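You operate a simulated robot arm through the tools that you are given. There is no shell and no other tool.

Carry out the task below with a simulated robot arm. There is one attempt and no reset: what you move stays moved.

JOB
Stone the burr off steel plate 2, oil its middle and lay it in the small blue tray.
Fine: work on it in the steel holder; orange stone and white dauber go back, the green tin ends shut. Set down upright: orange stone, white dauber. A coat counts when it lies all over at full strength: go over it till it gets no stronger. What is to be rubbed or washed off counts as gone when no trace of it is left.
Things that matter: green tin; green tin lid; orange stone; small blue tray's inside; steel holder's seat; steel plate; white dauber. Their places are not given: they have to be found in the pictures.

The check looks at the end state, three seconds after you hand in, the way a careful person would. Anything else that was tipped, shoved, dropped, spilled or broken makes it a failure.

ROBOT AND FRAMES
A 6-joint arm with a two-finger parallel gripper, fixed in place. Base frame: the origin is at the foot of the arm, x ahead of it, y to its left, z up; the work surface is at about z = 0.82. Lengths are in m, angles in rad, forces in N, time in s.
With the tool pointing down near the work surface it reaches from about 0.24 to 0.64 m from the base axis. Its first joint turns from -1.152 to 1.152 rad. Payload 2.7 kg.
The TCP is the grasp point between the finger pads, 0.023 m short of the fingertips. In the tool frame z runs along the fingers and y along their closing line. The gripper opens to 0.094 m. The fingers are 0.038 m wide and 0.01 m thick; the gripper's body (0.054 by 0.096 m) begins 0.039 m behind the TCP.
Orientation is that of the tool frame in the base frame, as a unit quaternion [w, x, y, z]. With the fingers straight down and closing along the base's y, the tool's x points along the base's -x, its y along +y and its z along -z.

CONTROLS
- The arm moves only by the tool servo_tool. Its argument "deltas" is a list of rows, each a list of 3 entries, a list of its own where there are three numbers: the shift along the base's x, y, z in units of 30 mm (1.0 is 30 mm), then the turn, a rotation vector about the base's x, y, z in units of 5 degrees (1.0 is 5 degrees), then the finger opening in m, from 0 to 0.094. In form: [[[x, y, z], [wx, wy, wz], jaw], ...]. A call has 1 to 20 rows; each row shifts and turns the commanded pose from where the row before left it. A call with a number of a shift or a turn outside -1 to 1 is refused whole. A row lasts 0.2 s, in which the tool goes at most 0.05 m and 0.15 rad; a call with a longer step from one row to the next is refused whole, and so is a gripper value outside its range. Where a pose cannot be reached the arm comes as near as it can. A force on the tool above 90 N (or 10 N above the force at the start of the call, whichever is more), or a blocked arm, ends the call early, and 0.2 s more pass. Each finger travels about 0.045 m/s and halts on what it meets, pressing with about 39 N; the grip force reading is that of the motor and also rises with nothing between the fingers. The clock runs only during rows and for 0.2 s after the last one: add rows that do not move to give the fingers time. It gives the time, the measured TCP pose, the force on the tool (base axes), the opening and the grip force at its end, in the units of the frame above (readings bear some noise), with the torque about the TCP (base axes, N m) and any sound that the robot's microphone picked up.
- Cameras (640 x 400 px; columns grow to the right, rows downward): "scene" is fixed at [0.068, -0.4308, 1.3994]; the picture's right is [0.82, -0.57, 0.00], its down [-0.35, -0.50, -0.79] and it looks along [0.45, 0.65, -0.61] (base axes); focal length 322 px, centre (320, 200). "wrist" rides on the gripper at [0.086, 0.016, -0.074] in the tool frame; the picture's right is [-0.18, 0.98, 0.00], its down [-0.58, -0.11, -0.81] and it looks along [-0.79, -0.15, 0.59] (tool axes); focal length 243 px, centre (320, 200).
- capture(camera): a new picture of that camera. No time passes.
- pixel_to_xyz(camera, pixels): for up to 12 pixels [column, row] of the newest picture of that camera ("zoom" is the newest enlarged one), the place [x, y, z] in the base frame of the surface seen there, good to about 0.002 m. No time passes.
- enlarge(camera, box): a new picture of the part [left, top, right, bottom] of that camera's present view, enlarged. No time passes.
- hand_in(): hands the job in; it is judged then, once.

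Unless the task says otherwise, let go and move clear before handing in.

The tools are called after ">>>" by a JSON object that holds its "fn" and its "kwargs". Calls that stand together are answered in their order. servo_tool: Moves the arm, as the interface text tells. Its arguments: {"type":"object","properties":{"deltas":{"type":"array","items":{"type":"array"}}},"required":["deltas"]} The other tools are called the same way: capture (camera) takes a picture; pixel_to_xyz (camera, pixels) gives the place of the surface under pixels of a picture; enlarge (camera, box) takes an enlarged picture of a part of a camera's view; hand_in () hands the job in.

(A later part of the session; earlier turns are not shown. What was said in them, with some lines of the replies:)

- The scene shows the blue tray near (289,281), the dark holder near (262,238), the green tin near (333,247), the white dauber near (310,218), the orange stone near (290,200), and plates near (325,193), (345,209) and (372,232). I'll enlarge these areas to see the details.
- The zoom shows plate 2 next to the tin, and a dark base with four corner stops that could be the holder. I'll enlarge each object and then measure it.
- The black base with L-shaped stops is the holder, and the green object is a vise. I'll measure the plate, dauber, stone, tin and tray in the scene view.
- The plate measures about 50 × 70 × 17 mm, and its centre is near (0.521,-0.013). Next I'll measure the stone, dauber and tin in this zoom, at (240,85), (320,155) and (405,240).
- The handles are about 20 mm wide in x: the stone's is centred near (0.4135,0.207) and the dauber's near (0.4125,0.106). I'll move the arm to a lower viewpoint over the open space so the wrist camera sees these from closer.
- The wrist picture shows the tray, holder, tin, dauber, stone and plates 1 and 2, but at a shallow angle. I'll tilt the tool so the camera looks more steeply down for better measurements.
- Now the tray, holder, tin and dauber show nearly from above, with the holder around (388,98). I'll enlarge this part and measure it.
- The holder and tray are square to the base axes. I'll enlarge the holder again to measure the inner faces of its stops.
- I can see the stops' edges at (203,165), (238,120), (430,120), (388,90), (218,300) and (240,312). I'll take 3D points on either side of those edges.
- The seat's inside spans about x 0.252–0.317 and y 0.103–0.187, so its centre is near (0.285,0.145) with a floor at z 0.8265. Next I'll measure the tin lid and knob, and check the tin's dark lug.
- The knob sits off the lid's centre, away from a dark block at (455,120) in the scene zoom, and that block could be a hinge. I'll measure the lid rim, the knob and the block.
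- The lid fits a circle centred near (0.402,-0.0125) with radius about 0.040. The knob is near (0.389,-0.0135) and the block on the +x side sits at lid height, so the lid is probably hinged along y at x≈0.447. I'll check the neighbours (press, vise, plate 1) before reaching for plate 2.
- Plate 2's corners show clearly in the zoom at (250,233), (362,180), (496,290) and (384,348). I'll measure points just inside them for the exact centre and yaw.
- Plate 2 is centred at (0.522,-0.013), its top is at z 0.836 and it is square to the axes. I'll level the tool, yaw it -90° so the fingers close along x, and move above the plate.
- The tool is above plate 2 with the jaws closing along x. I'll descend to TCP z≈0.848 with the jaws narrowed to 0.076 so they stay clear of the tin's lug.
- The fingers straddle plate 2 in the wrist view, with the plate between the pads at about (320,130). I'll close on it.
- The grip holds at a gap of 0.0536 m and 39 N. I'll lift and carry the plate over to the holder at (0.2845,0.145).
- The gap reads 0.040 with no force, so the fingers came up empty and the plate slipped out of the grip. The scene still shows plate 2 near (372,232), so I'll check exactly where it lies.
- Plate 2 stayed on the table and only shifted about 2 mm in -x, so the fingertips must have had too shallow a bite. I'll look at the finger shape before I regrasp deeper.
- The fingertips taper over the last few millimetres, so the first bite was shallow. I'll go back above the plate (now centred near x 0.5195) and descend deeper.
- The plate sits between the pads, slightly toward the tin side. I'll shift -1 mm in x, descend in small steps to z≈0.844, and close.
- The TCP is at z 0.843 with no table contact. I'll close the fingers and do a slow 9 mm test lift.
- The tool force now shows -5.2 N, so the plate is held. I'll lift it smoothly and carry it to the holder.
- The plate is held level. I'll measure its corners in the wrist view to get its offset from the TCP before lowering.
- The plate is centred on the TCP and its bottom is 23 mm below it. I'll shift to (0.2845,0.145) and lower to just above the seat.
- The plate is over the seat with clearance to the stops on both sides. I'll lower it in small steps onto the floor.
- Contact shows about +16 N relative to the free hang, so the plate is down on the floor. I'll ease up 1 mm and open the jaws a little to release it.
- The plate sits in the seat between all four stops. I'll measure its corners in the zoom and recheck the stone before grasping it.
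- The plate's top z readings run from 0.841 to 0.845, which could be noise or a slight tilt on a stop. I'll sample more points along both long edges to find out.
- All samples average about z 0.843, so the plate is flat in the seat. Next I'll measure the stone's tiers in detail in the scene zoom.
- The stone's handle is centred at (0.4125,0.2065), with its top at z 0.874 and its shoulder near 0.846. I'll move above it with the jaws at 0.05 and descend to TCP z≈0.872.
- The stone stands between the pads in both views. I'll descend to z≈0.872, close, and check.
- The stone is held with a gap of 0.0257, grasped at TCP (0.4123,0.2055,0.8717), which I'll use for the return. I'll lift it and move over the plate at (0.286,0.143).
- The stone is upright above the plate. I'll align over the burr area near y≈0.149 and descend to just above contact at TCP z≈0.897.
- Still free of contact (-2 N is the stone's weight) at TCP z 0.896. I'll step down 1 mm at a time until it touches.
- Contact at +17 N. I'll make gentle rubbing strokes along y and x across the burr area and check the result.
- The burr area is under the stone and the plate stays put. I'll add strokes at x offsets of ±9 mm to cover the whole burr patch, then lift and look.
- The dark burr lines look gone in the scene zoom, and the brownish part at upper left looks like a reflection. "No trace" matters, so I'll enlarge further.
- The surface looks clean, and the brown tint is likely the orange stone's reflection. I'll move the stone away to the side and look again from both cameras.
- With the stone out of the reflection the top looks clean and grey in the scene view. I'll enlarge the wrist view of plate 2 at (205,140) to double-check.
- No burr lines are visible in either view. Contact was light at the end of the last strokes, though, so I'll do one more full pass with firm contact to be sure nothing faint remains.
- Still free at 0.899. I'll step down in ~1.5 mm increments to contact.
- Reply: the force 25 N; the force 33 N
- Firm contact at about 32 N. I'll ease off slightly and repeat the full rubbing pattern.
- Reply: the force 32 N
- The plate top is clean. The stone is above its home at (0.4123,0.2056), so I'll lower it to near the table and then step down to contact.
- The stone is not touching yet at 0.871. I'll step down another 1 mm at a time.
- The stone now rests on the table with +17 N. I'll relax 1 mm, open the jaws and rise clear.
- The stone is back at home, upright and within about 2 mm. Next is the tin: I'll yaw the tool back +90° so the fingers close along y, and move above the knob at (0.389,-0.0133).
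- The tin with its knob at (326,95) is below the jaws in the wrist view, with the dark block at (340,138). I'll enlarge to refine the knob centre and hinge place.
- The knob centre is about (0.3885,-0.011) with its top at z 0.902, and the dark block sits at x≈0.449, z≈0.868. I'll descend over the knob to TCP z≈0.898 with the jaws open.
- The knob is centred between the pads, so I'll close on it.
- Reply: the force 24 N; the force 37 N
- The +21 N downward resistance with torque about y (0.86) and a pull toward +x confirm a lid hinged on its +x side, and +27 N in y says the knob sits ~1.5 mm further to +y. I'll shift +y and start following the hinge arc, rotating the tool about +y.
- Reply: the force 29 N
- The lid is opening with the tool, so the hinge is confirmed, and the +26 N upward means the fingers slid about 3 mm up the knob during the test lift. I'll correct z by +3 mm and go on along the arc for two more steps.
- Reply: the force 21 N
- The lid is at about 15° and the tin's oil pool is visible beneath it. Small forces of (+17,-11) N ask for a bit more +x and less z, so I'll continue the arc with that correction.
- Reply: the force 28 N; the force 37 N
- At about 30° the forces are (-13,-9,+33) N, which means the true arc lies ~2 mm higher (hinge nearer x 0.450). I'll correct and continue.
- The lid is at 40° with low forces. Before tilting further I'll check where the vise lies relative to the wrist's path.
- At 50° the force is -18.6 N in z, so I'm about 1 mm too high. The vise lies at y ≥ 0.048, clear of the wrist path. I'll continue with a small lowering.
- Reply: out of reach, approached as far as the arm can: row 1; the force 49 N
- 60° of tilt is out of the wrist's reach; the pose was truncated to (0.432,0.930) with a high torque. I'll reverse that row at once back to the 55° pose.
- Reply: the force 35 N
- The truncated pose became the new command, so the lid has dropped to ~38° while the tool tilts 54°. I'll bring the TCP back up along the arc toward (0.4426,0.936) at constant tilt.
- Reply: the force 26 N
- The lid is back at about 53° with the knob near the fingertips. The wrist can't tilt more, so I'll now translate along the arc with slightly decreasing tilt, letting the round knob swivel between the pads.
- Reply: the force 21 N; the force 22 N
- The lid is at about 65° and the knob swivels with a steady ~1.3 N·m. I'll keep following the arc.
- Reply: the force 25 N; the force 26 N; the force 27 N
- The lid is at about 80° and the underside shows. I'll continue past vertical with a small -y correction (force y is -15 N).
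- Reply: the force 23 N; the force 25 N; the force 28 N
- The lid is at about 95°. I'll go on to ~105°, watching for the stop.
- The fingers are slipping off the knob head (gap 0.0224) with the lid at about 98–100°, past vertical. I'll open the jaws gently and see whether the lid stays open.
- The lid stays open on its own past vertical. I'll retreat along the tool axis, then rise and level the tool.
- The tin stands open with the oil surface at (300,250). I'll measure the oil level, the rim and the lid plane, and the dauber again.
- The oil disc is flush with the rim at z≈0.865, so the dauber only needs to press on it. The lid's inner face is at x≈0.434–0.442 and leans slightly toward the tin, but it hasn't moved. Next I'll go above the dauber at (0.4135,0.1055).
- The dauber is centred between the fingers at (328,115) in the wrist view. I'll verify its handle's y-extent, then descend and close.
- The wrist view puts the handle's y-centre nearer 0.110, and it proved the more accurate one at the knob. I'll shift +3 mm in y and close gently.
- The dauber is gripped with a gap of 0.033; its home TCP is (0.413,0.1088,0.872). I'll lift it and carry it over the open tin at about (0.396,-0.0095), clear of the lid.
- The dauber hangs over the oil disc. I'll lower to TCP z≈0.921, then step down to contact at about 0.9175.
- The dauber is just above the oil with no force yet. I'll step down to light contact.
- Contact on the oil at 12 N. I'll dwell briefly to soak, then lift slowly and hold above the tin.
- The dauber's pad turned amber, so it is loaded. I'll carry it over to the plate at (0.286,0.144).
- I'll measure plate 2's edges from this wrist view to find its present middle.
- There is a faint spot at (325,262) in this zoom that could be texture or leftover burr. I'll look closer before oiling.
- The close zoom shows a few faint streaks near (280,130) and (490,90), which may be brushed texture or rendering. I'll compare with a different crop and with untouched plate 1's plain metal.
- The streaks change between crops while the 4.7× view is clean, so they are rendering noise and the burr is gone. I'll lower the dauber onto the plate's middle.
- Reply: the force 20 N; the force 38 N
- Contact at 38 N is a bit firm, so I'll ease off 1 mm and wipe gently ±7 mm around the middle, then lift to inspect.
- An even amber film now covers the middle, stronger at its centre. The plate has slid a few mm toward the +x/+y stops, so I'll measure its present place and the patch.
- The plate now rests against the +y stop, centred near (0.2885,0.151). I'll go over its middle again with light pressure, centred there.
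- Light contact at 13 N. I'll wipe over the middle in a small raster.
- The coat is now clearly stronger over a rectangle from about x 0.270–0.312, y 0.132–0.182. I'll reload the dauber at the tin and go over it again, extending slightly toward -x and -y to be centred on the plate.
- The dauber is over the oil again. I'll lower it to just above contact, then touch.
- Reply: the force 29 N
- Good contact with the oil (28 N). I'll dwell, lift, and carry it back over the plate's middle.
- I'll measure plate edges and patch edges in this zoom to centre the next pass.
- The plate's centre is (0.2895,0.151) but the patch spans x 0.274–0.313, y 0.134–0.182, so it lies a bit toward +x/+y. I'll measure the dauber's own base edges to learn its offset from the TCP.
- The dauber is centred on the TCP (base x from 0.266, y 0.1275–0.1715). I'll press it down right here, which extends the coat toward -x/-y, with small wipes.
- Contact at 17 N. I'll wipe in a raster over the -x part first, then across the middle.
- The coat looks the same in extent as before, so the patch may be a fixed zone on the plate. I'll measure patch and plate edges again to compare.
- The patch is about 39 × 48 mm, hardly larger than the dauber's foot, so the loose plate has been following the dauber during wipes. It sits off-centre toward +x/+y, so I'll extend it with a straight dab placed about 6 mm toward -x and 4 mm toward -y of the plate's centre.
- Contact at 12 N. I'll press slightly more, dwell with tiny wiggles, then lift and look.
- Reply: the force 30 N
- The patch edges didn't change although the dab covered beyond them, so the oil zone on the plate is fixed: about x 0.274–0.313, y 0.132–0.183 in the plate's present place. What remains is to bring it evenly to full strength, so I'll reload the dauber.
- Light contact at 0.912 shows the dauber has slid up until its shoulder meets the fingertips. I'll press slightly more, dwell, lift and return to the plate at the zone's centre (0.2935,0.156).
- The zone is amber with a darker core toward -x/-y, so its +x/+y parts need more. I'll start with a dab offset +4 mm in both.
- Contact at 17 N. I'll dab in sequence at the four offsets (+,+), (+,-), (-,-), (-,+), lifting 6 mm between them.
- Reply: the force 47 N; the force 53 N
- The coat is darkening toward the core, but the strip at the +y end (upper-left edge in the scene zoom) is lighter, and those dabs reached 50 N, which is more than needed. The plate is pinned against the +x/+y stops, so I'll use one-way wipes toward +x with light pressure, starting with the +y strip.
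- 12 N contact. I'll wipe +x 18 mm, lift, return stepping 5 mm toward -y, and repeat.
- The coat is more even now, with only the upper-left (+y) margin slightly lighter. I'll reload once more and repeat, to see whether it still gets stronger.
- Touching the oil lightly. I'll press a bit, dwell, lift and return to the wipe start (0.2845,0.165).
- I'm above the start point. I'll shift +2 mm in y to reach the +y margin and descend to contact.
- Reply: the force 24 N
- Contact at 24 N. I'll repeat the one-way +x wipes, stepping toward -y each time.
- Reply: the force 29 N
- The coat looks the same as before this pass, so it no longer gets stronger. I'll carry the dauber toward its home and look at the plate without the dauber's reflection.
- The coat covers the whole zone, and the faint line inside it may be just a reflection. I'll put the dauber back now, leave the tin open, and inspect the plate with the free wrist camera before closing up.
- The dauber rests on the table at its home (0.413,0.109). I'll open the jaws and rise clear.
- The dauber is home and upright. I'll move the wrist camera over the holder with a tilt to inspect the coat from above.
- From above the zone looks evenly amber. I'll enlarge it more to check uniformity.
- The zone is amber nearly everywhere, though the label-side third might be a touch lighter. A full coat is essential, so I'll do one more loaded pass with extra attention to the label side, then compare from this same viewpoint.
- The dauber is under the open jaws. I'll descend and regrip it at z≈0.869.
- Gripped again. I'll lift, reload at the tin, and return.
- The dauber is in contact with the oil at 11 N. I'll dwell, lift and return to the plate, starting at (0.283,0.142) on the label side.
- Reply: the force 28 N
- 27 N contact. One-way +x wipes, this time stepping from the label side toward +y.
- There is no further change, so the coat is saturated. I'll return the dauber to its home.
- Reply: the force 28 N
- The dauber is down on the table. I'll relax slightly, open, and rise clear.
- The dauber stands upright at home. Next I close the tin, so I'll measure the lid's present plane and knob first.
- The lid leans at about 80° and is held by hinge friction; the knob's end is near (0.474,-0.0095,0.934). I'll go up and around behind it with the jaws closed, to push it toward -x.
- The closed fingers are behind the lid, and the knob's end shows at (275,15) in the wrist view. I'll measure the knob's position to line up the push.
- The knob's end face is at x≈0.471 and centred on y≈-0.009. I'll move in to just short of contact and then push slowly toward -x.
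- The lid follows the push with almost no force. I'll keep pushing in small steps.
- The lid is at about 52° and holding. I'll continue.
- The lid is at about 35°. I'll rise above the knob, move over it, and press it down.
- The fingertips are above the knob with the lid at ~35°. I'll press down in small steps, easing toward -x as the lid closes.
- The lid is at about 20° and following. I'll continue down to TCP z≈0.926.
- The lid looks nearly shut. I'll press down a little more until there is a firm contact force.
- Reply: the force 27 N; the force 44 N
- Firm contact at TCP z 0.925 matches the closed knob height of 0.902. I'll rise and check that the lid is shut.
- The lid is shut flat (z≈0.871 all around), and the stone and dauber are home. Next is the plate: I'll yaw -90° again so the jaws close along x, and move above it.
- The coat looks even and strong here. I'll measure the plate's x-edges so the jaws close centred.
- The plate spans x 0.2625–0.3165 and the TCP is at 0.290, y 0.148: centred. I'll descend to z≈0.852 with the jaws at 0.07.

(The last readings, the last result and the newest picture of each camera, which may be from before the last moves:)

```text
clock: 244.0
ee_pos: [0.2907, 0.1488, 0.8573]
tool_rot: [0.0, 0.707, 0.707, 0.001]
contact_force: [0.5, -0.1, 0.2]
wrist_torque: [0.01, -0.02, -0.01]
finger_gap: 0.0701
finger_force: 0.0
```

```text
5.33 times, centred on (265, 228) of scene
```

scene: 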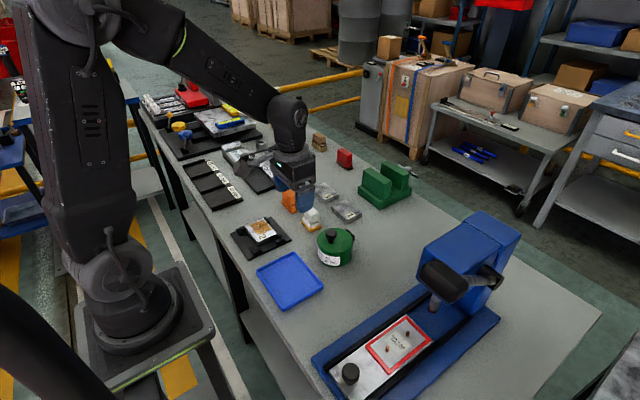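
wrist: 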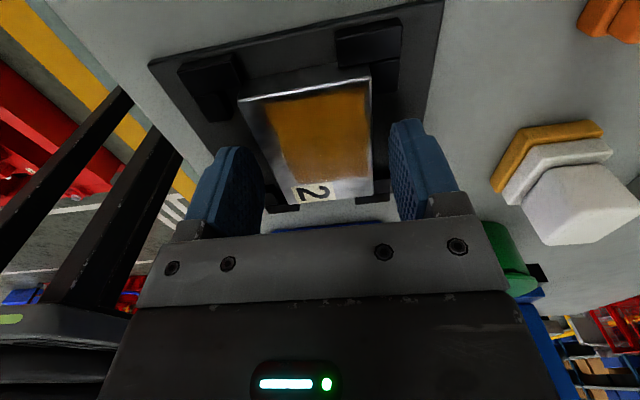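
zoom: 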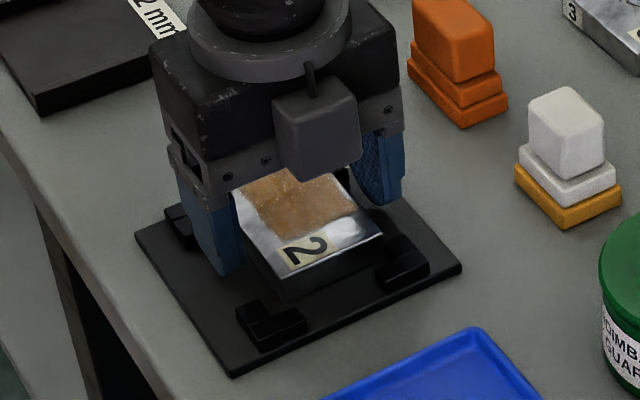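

The fingers straddle the plate, clear of the stops. I'll go down 6 mm more and close.

>>> {"fn": "servo_tool", "kwargs": {"deltas": [[[-0.02, 0, -0.12], [0, 0, 0], 0.07], [[0, 0, -0.1], [0, 0, 0], 0.07], [[0, 0, 0], [0, 0, 0], 0.07]]}}

>>> {"fn": "servo_tool", "kwargs": {"deltas": [[[0, 0, 0], [0, 0, 0], 0.04], [[0, 0, 0], [0, 0, 0], 0.04], [[0, 0, 0], [0, 0, 0], 0.04], [[0, 0, 0], [0, 0, 0], 0.04], [[0, 0, 0], [0, 0, 0], 0.04]]}}

>>> {"fn": "servo_tool", "kwargs": {"deltas": [[[0, 0, 0.1], [0, 0, 0], 0.04], [[0, 0, 0.1], [0, 0, 0], 0.04], [[0, 0, 0.1], [0, 0, 0], 0.04], [[0, 0, 0], [0, 0, 0], 0.04]]}}

```text
clock: 244.8
ee_pos: [0.2901, 0.1475, 0.8506]
tool_rot: [0.001, 0.707, 0.707, 0.001]
contact_force: [1.1, 0.5, 0.3]
wrist_torque: [0.0, 0.02, 0.03]
finger_gap: 0.07
finger_force: 0.1
```

```text
clock: 246.0
ee_pos: [0.2903, 0.1491, 0.8512]
tool_rot: [0.001, 0.708, 0.707, 0.001]
contact_force: [1.3, 1.1, -0.1]
wrist_torque: [0.11, -0.03, -0.03]
finger_gap: 0.0535
finger_force: 39.5
```

```text
clock: 247.0
ee_pos: [0.2898, 0.1477, 0.8604]
tool_rot: [0.0, 0.707, 0.707, 0.001]
contact_force: [0.6, 0.4, -4.8]
wrist_torque: [0.0, 0.03, -0.03]
finger_gap: 0.0537
finger_force: 38.7
```

The plate is held (-4.8 N). I'll lift it and carry it over to the tray's centre at (0.277,-0.0165).

>>> {"fn": "servo_tool", "kwargs": {"deltas": [[[0, 0, 0.4], [0, 0, 0], 0.04], [[0, 0, 0.7], [0, 0, 0], 0.04], [[0, 0, 0.7], [0, 0, 0], 0.04], [[0, 0, 0.35], [0, 0, 0], 0.04], [[-0.04, -0.3, 0], [0, 0, 0], 0.04], [[-0.05, -0.6, 0], [0, 0, 0], 0.04], [[-0.06, -0.75, 0], [0, 0, 0], 0.04], [[-0.06, -0.8, 0], [0, 0, 0], 0.04], [[-0.06, -0.8, 0], [0, 0, 0], 0.04], [[-0.06, -0.8, 0], [0, 0, 0], 0.04], [[-0.05, -0.7, 0], [0, 0, 0], 0.04], [[-0.04, -0.5, 0], [0, 0, 0], 0.04], [[-0.01, -0.22, 0], [0, 0, 0], 0.04], [[0, 0, 0], [0, 0, 0], 0.04]]}}

>>> {"fn": "capture", "kwargs": {"camera": "wrist"}}

>>> {"fn": "enlarge", "kwargs": {"camera": "scene", "box": [225, 200, 345, 320]}}

```text
clock: 250.0
ee_pos: [0.2786, -0.0168, 0.9254]
tool_rot: [0.001, 0.707, 0.707, 0.001]
contact_force: [0.3, 0.2, -4.6]
wrist_torque: [0.01, -0.03, 0.0]
finger_gap: 0.0534
finger_force: 39.7
```

```text
taken
```

wrist: 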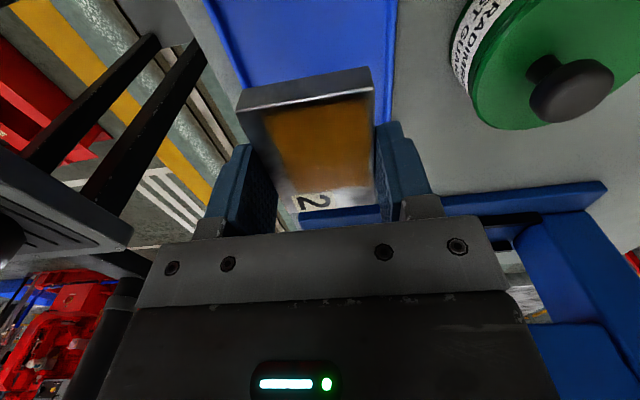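

```text
3.33 times, centred on (285, 260) of scene
```

zoom: 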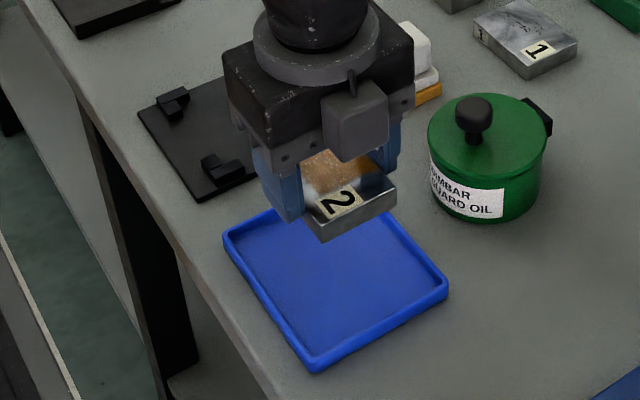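

The plate is above the tray. I'll check the tray's rim positions against the plate in the wrist view.

>>> {"fn": "pixel_to_xyz", "kwargs": {"camera": "wrist", "pixels": [[215, 20], [232, 70], [390, 20], [388, 80], [243, 115], [372, 95], [300, 40], [370, 200], [275, 207], [350, 218]]}}

>>> {"fn": "pixel_to_xyz", "kwargs": {"camera": "zoom", "pixels": [[228, 238], [445, 290], [315, 365], [260, 215], [320, 290], [400, 310], [265, 300], [420, 240]]}}

```text
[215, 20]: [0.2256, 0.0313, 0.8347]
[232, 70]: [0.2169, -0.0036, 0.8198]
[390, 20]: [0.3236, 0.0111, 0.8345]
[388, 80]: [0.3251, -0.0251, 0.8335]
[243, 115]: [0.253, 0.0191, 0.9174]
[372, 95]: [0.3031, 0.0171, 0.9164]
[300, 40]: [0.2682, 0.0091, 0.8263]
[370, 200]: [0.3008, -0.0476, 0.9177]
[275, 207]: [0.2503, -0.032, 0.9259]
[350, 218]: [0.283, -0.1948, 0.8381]
```

```text
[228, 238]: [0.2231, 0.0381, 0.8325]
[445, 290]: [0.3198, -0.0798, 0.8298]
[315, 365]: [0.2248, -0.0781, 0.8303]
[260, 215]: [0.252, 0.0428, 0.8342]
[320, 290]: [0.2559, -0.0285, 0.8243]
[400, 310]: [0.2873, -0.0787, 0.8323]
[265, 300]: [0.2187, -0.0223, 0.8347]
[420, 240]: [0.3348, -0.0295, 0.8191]
```

The tray spans x 0.222–0.326, y about -0.079–0.043, while the plate's centre is at 0.278. I'll shift -3 mm in x, then lower to just above the floor.

>>> {"fn": "servo_tool", "kwargs": {"deltas": [[[-0.1, -0.02, -0.4], [0, 0, 0], 0.04], [[0, 0, -0.7], [0, 0, 0], 0.04], [[0, 0, -0.7], [0, 0, 0], 0.04], [[0, 0, -0.4], [0, 0, 0], 0.04], [[0, 0, -0.1], [0, 0, 0], 0.04], [[0, 0, 0], [0, 0, 0], 0.04]]}}

>>> {"fn": "enlarge", "kwargs": {"camera": "scene", "box": [225, 200, 345, 320]}}

>>> {"fn": "capture", "kwargs": {"camera": "wrist"}}

```text
clock: 251.4
ee_pos: [0.2742, -0.0157, 0.855]
tool_rot: [0.0, 0.708, 0.707, 0.001]
contact_force: [-0.6, 0.5, -5.1]
wrist_torque: [0.01, -0.02, -0.02]
finger_gap: 0.0537
finger_force: 38.8
```

```text
3.33 times, centred on (285, 260) of scene
```

zoom: 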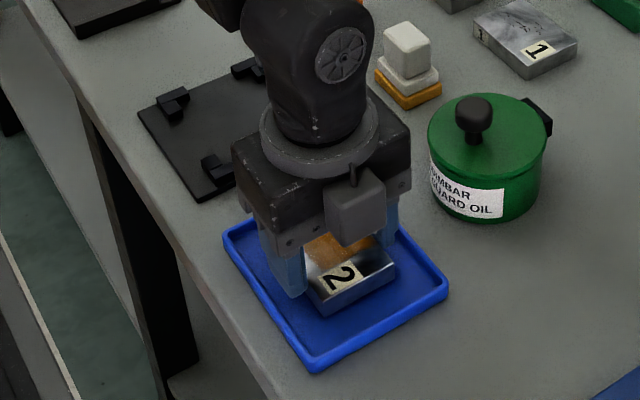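

```text
taken
```

wrist: 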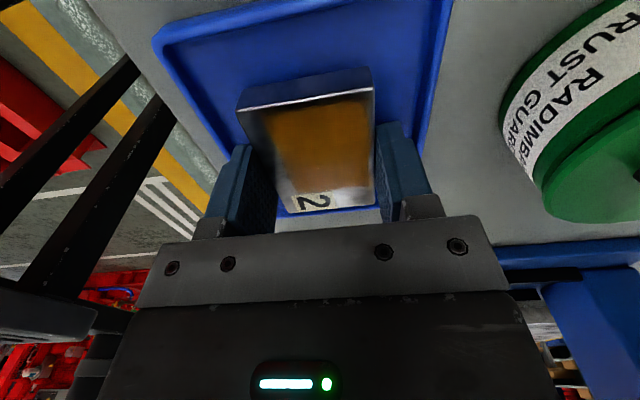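

The plate and fingers are inside the tray walls. I'll lower in 1 mm steps until contact.

>>> {"fn": "servo_tool", "kwargs": {"deltas": [[[0, 0, -0.06], [0, 0, 0], 0.04], [[0, 0, -0.05], [0, 0, 0], 0.04], [[0, 0, 0], [0, 0, 0], 0.04]]}}

>>> {"fn": "servo_tool", "kwargs": {"deltas": [[[0, 0, -0.04], [0, 0, 0], 0.04], [[0, 0, 0], [0, 0, 0], 0.04]]}}

```text
clock: 252.2
ee_pos: [0.2725, -0.0166, 0.8516]
tool_rot: [0.001, 0.706, 0.708, 0.001]
contact_force: [0.3, 0.2, -4.9]
wrist_torque: [0.01, -0.01, 0.01]
finger_gap: 0.0532
finger_force: 38.4
```

```text
clock: 252.8
ee_pos: [0.2731, -0.0158, 0.851]
tool_rot: [0.0, 0.707, 0.707, 0.0]
contact_force: [1.0, 0.2, -5.0]
wrist_torque: [-0.02, 0.03, -0.03]
finger_gap: 0.0536
finger_force: 38.9
```

>>> {"fn": "servo_tool", "kwargs": {"deltas": [[[0, 0, -0.04], [0, 0, 0], 0.04], [[0, 0, 0], [0, 0, 0], 0.04]]}}

>>> {"fn": "servo_tool", "kwargs": {"deltas": [[[0, 0, -0.03], [0, 0, 0], 0.04], [[0, 0, 0], [0, 0, 0], 0.04]]}}

```text
clock: 253.4
ee_pos: [0.2748, -0.0169, 0.8492]
tool_rot: [0.0, 0.707, 0.707, 0.001]
contact_force: [-3.3, 1.1, 18.5]
wrist_torque: [0.18, 0.42, 0.03]
finger_gap: 0.0536
finger_force: 39.0
```

```text
clock: 254.0
ee_pos: [0.2739, -0.0167, 0.8492]
tool_rot: [0.001, 0.707, 0.707, 0.001]
contact_force: [-4.0, 5.4, 28.0]
wrist_torque: [0.05, 0.21, -0.03]
finger_gap: 0.0537
finger_force: 39.7
```

The plate rests on the tray floor. I'll ease 1 mm, open the jaws to 0.066 within the tray, and rise straight up.

>>> {"fn": "servo_tool", "kwargs": {"deltas": [[[0, 0, 0.035], [0, 0, 0], 0.04], [[0, 0, 0], [0, 0, 0], 0.066], [[0, 0, 0], [0, 0, 0], 0.066], [[0, 0, 0], [0, 0, 0], 0.066]]}}

>>> {"fn": "servo_tool", "kwargs": {"deltas": [[[0, 0, 0.2], [0, 0, 0], 0.066], [[0, 0, 0.6], [0, 0, 0], 0.066], [[0, 0, 0.9], [0, 0, 0], 0.066], [[0, 0, 0.9], [0, 0, 0], 0.066], [[0, 0, 0.9], [0, 0, 0], 0.066], [[0, 0, 0.9], [0, 0, 0], 0.066], [[0, 0, 0.6], [0, 0, 0], 0.066], [[0, 0, 0], [0, 0, 0], 0.066]]}}

>>> {"fn": "capture", "kwargs": {"camera": "scene"}}

>>> {"fn": "enlarge", "kwargs": {"camera": "scene", "box": [250, 240, 330, 320]}}

>>> {"fn": "capture", "kwargs": {"camera": "wrist"}}

```text
clock: 255.0
ee_pos: [0.2738, -0.0178, 0.8488]
tool_rot: [0.001, 0.708, 0.707, 0.0]
contact_force: [-0.1, 0.2, -0.1]
wrist_torque: [-0.03, -0.01, 0.01]
finger_gap: 0.0659
finger_force: 0.0
```

```text
clock: 256.8
ee_pos: [0.2717, -0.0165, 0.9984]
tool_rot: [0.001, 0.707, 0.707, 0.001]
contact_force: [0.9, -0.3, 0.3]
wrist_torque: [-0.03, 0.0, 0.04]
finger_gap: 0.066
finger_force: 0.0
```

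```text
taken
```

scene: 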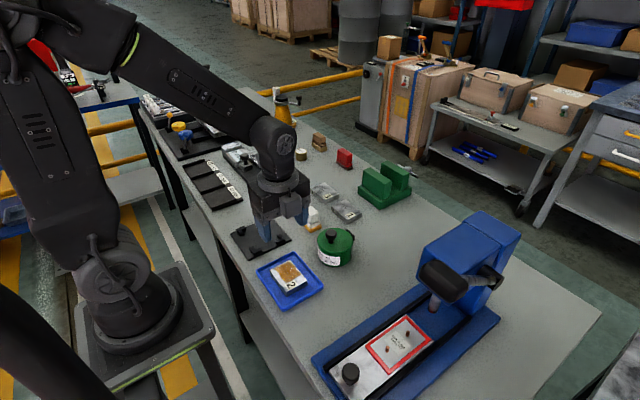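

```text
5.00 times, centred on (290, 280) of scene
```

zoom: 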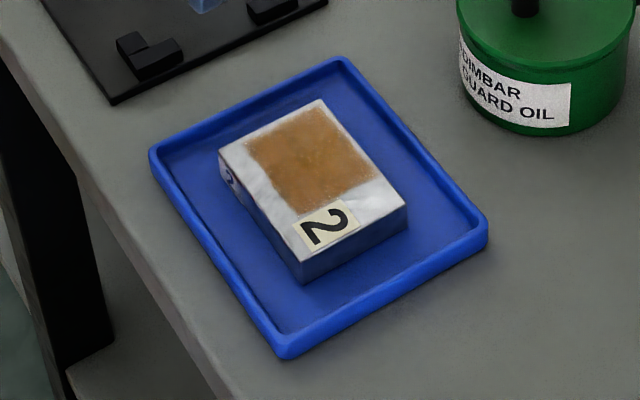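

```text
taken
```

wrist: 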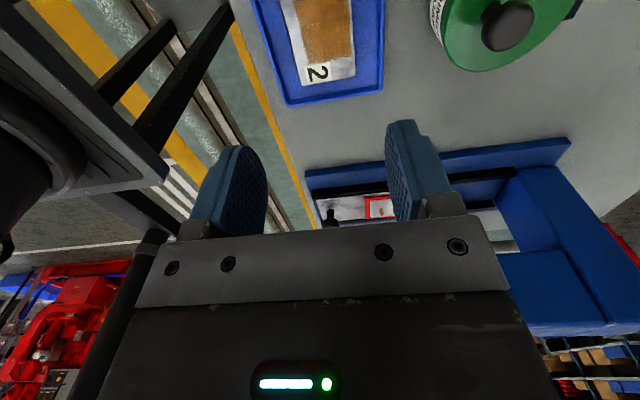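

The plate lies flat in the blue tray with an even coat. I'll move the arm up and clear, then check every item once more before handing in.

>>> {"fn": "servo_tool", "kwargs": {"deltas": [[[0, 0, 0.9], [0, 0, 0], 0.066], [[0, 0, 0.9], [0, 0, 0], 0.066], [[0, 0, 0.9], [0, 0, 0], 0.066], [[0.1, 0.3, 0.9], [0, 0, 0], 0.066], [[0.2, 0.9, 0.9], [0, 0, 0], 0.066], [[0.2, 0.9, 0.4], [0, 0, 0], 0.066], [[0.2, 0.9, 0], [0, 0, 0], 0.066], [[0.2, 0.9, 0], [0, 0, 0], 0.066], [[0.2, 0.9, 0], [0, 0, 0], 0.066], [[0.2, 0.9, 0], [0, 0, 0], 0.066], [[0.1, 0.9, 0], [0, 0, 0], 0.066], [[0, 0.5, 0], [0, 0, 0], 0.066], [[0, 0, 0], [0, 0, 0], 0.066]]}}

>>> {"fn": "capture", "kwargs": {"camera": "scene"}}

>>> {"fn": "enlarge", "kwargs": {"camera": "scene", "box": [220, 170, 420, 310]}}

>>> {"fn": "enlarge", "kwargs": {"camera": "scene", "box": [265, 248, 315, 300]}}

```text
clock: 259.6
ee_pos: [0.3152, 0.197, 1.1475]
tool_rot: [0.001, 0.707, 0.707, 0.001]
contact_force: [-0.8, 0.4, -0.5]
wrist_torque: [0.02, -0.01, -0.01]
finger_gap: 0.0663
finger_force: 0.0
```

```text
taken
```

scene: 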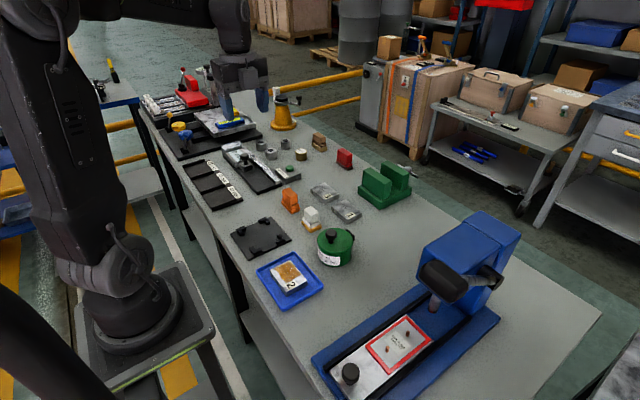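

```text
2.86 times, centred on (320, 240) of scene
```

zoom: 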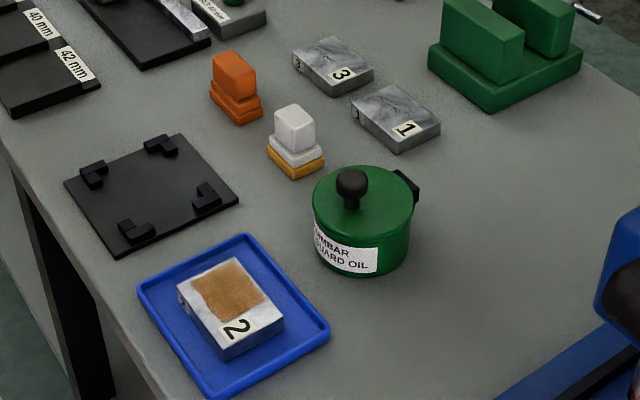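

```text
7.69 times, centred on (290, 274) of scene
```

zoom: 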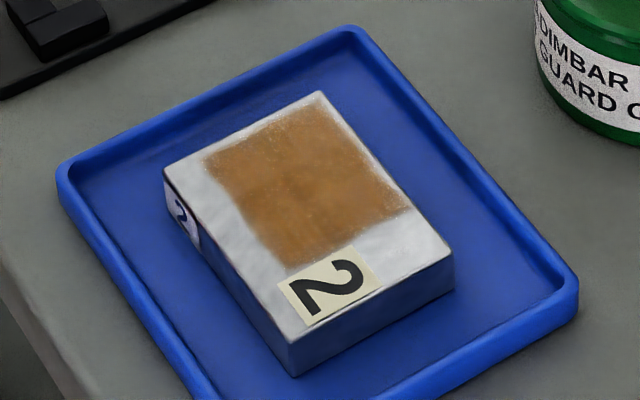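

Final check of the pictures: plate 2 lies in the blue tray at (288,276) with an even coat and no burr. The orange stone (290,200) and white dauber (311,218) stand upright at their places, the tin (333,247) is shut, the holder is in place, and the arm is clear. I'm handing in.

>>> {"fn": "hand_in", "kwargs": {}}

```text
The job is handed in.
```

I've handed the job in. Plate 2 has its burr stoned off and its middle oiled, and it lies flat in the small blue tray. I don't have the verdict of the check.

- **Burr:** I stoned the plate in the steel holder in two passes. No burr lines were left in either camera's view.
- **Oil:** I loaded the dauber five times, and the last two passes made no visible difference to the coat. The coated patch sits slightly off the plate's centre, toward the end away from the number. Its edges did not grow when the dauber passed beyond them, so I took it to be the part meant to be oiled.
- **Stone and dauber:** Both are back upright, within about 2 mm of where they started.
- **Tin:** The lid turned out to be hinged. I pressed it shut, and it sits at the same height as at the start.

The first grip on the plate slipped and shifted it about 2 mm on the table before I regripped it deeper. Nothing was tipped, dropped or spilled, and the neighbouring plates, vise and press look undisturbed in the final pictures.
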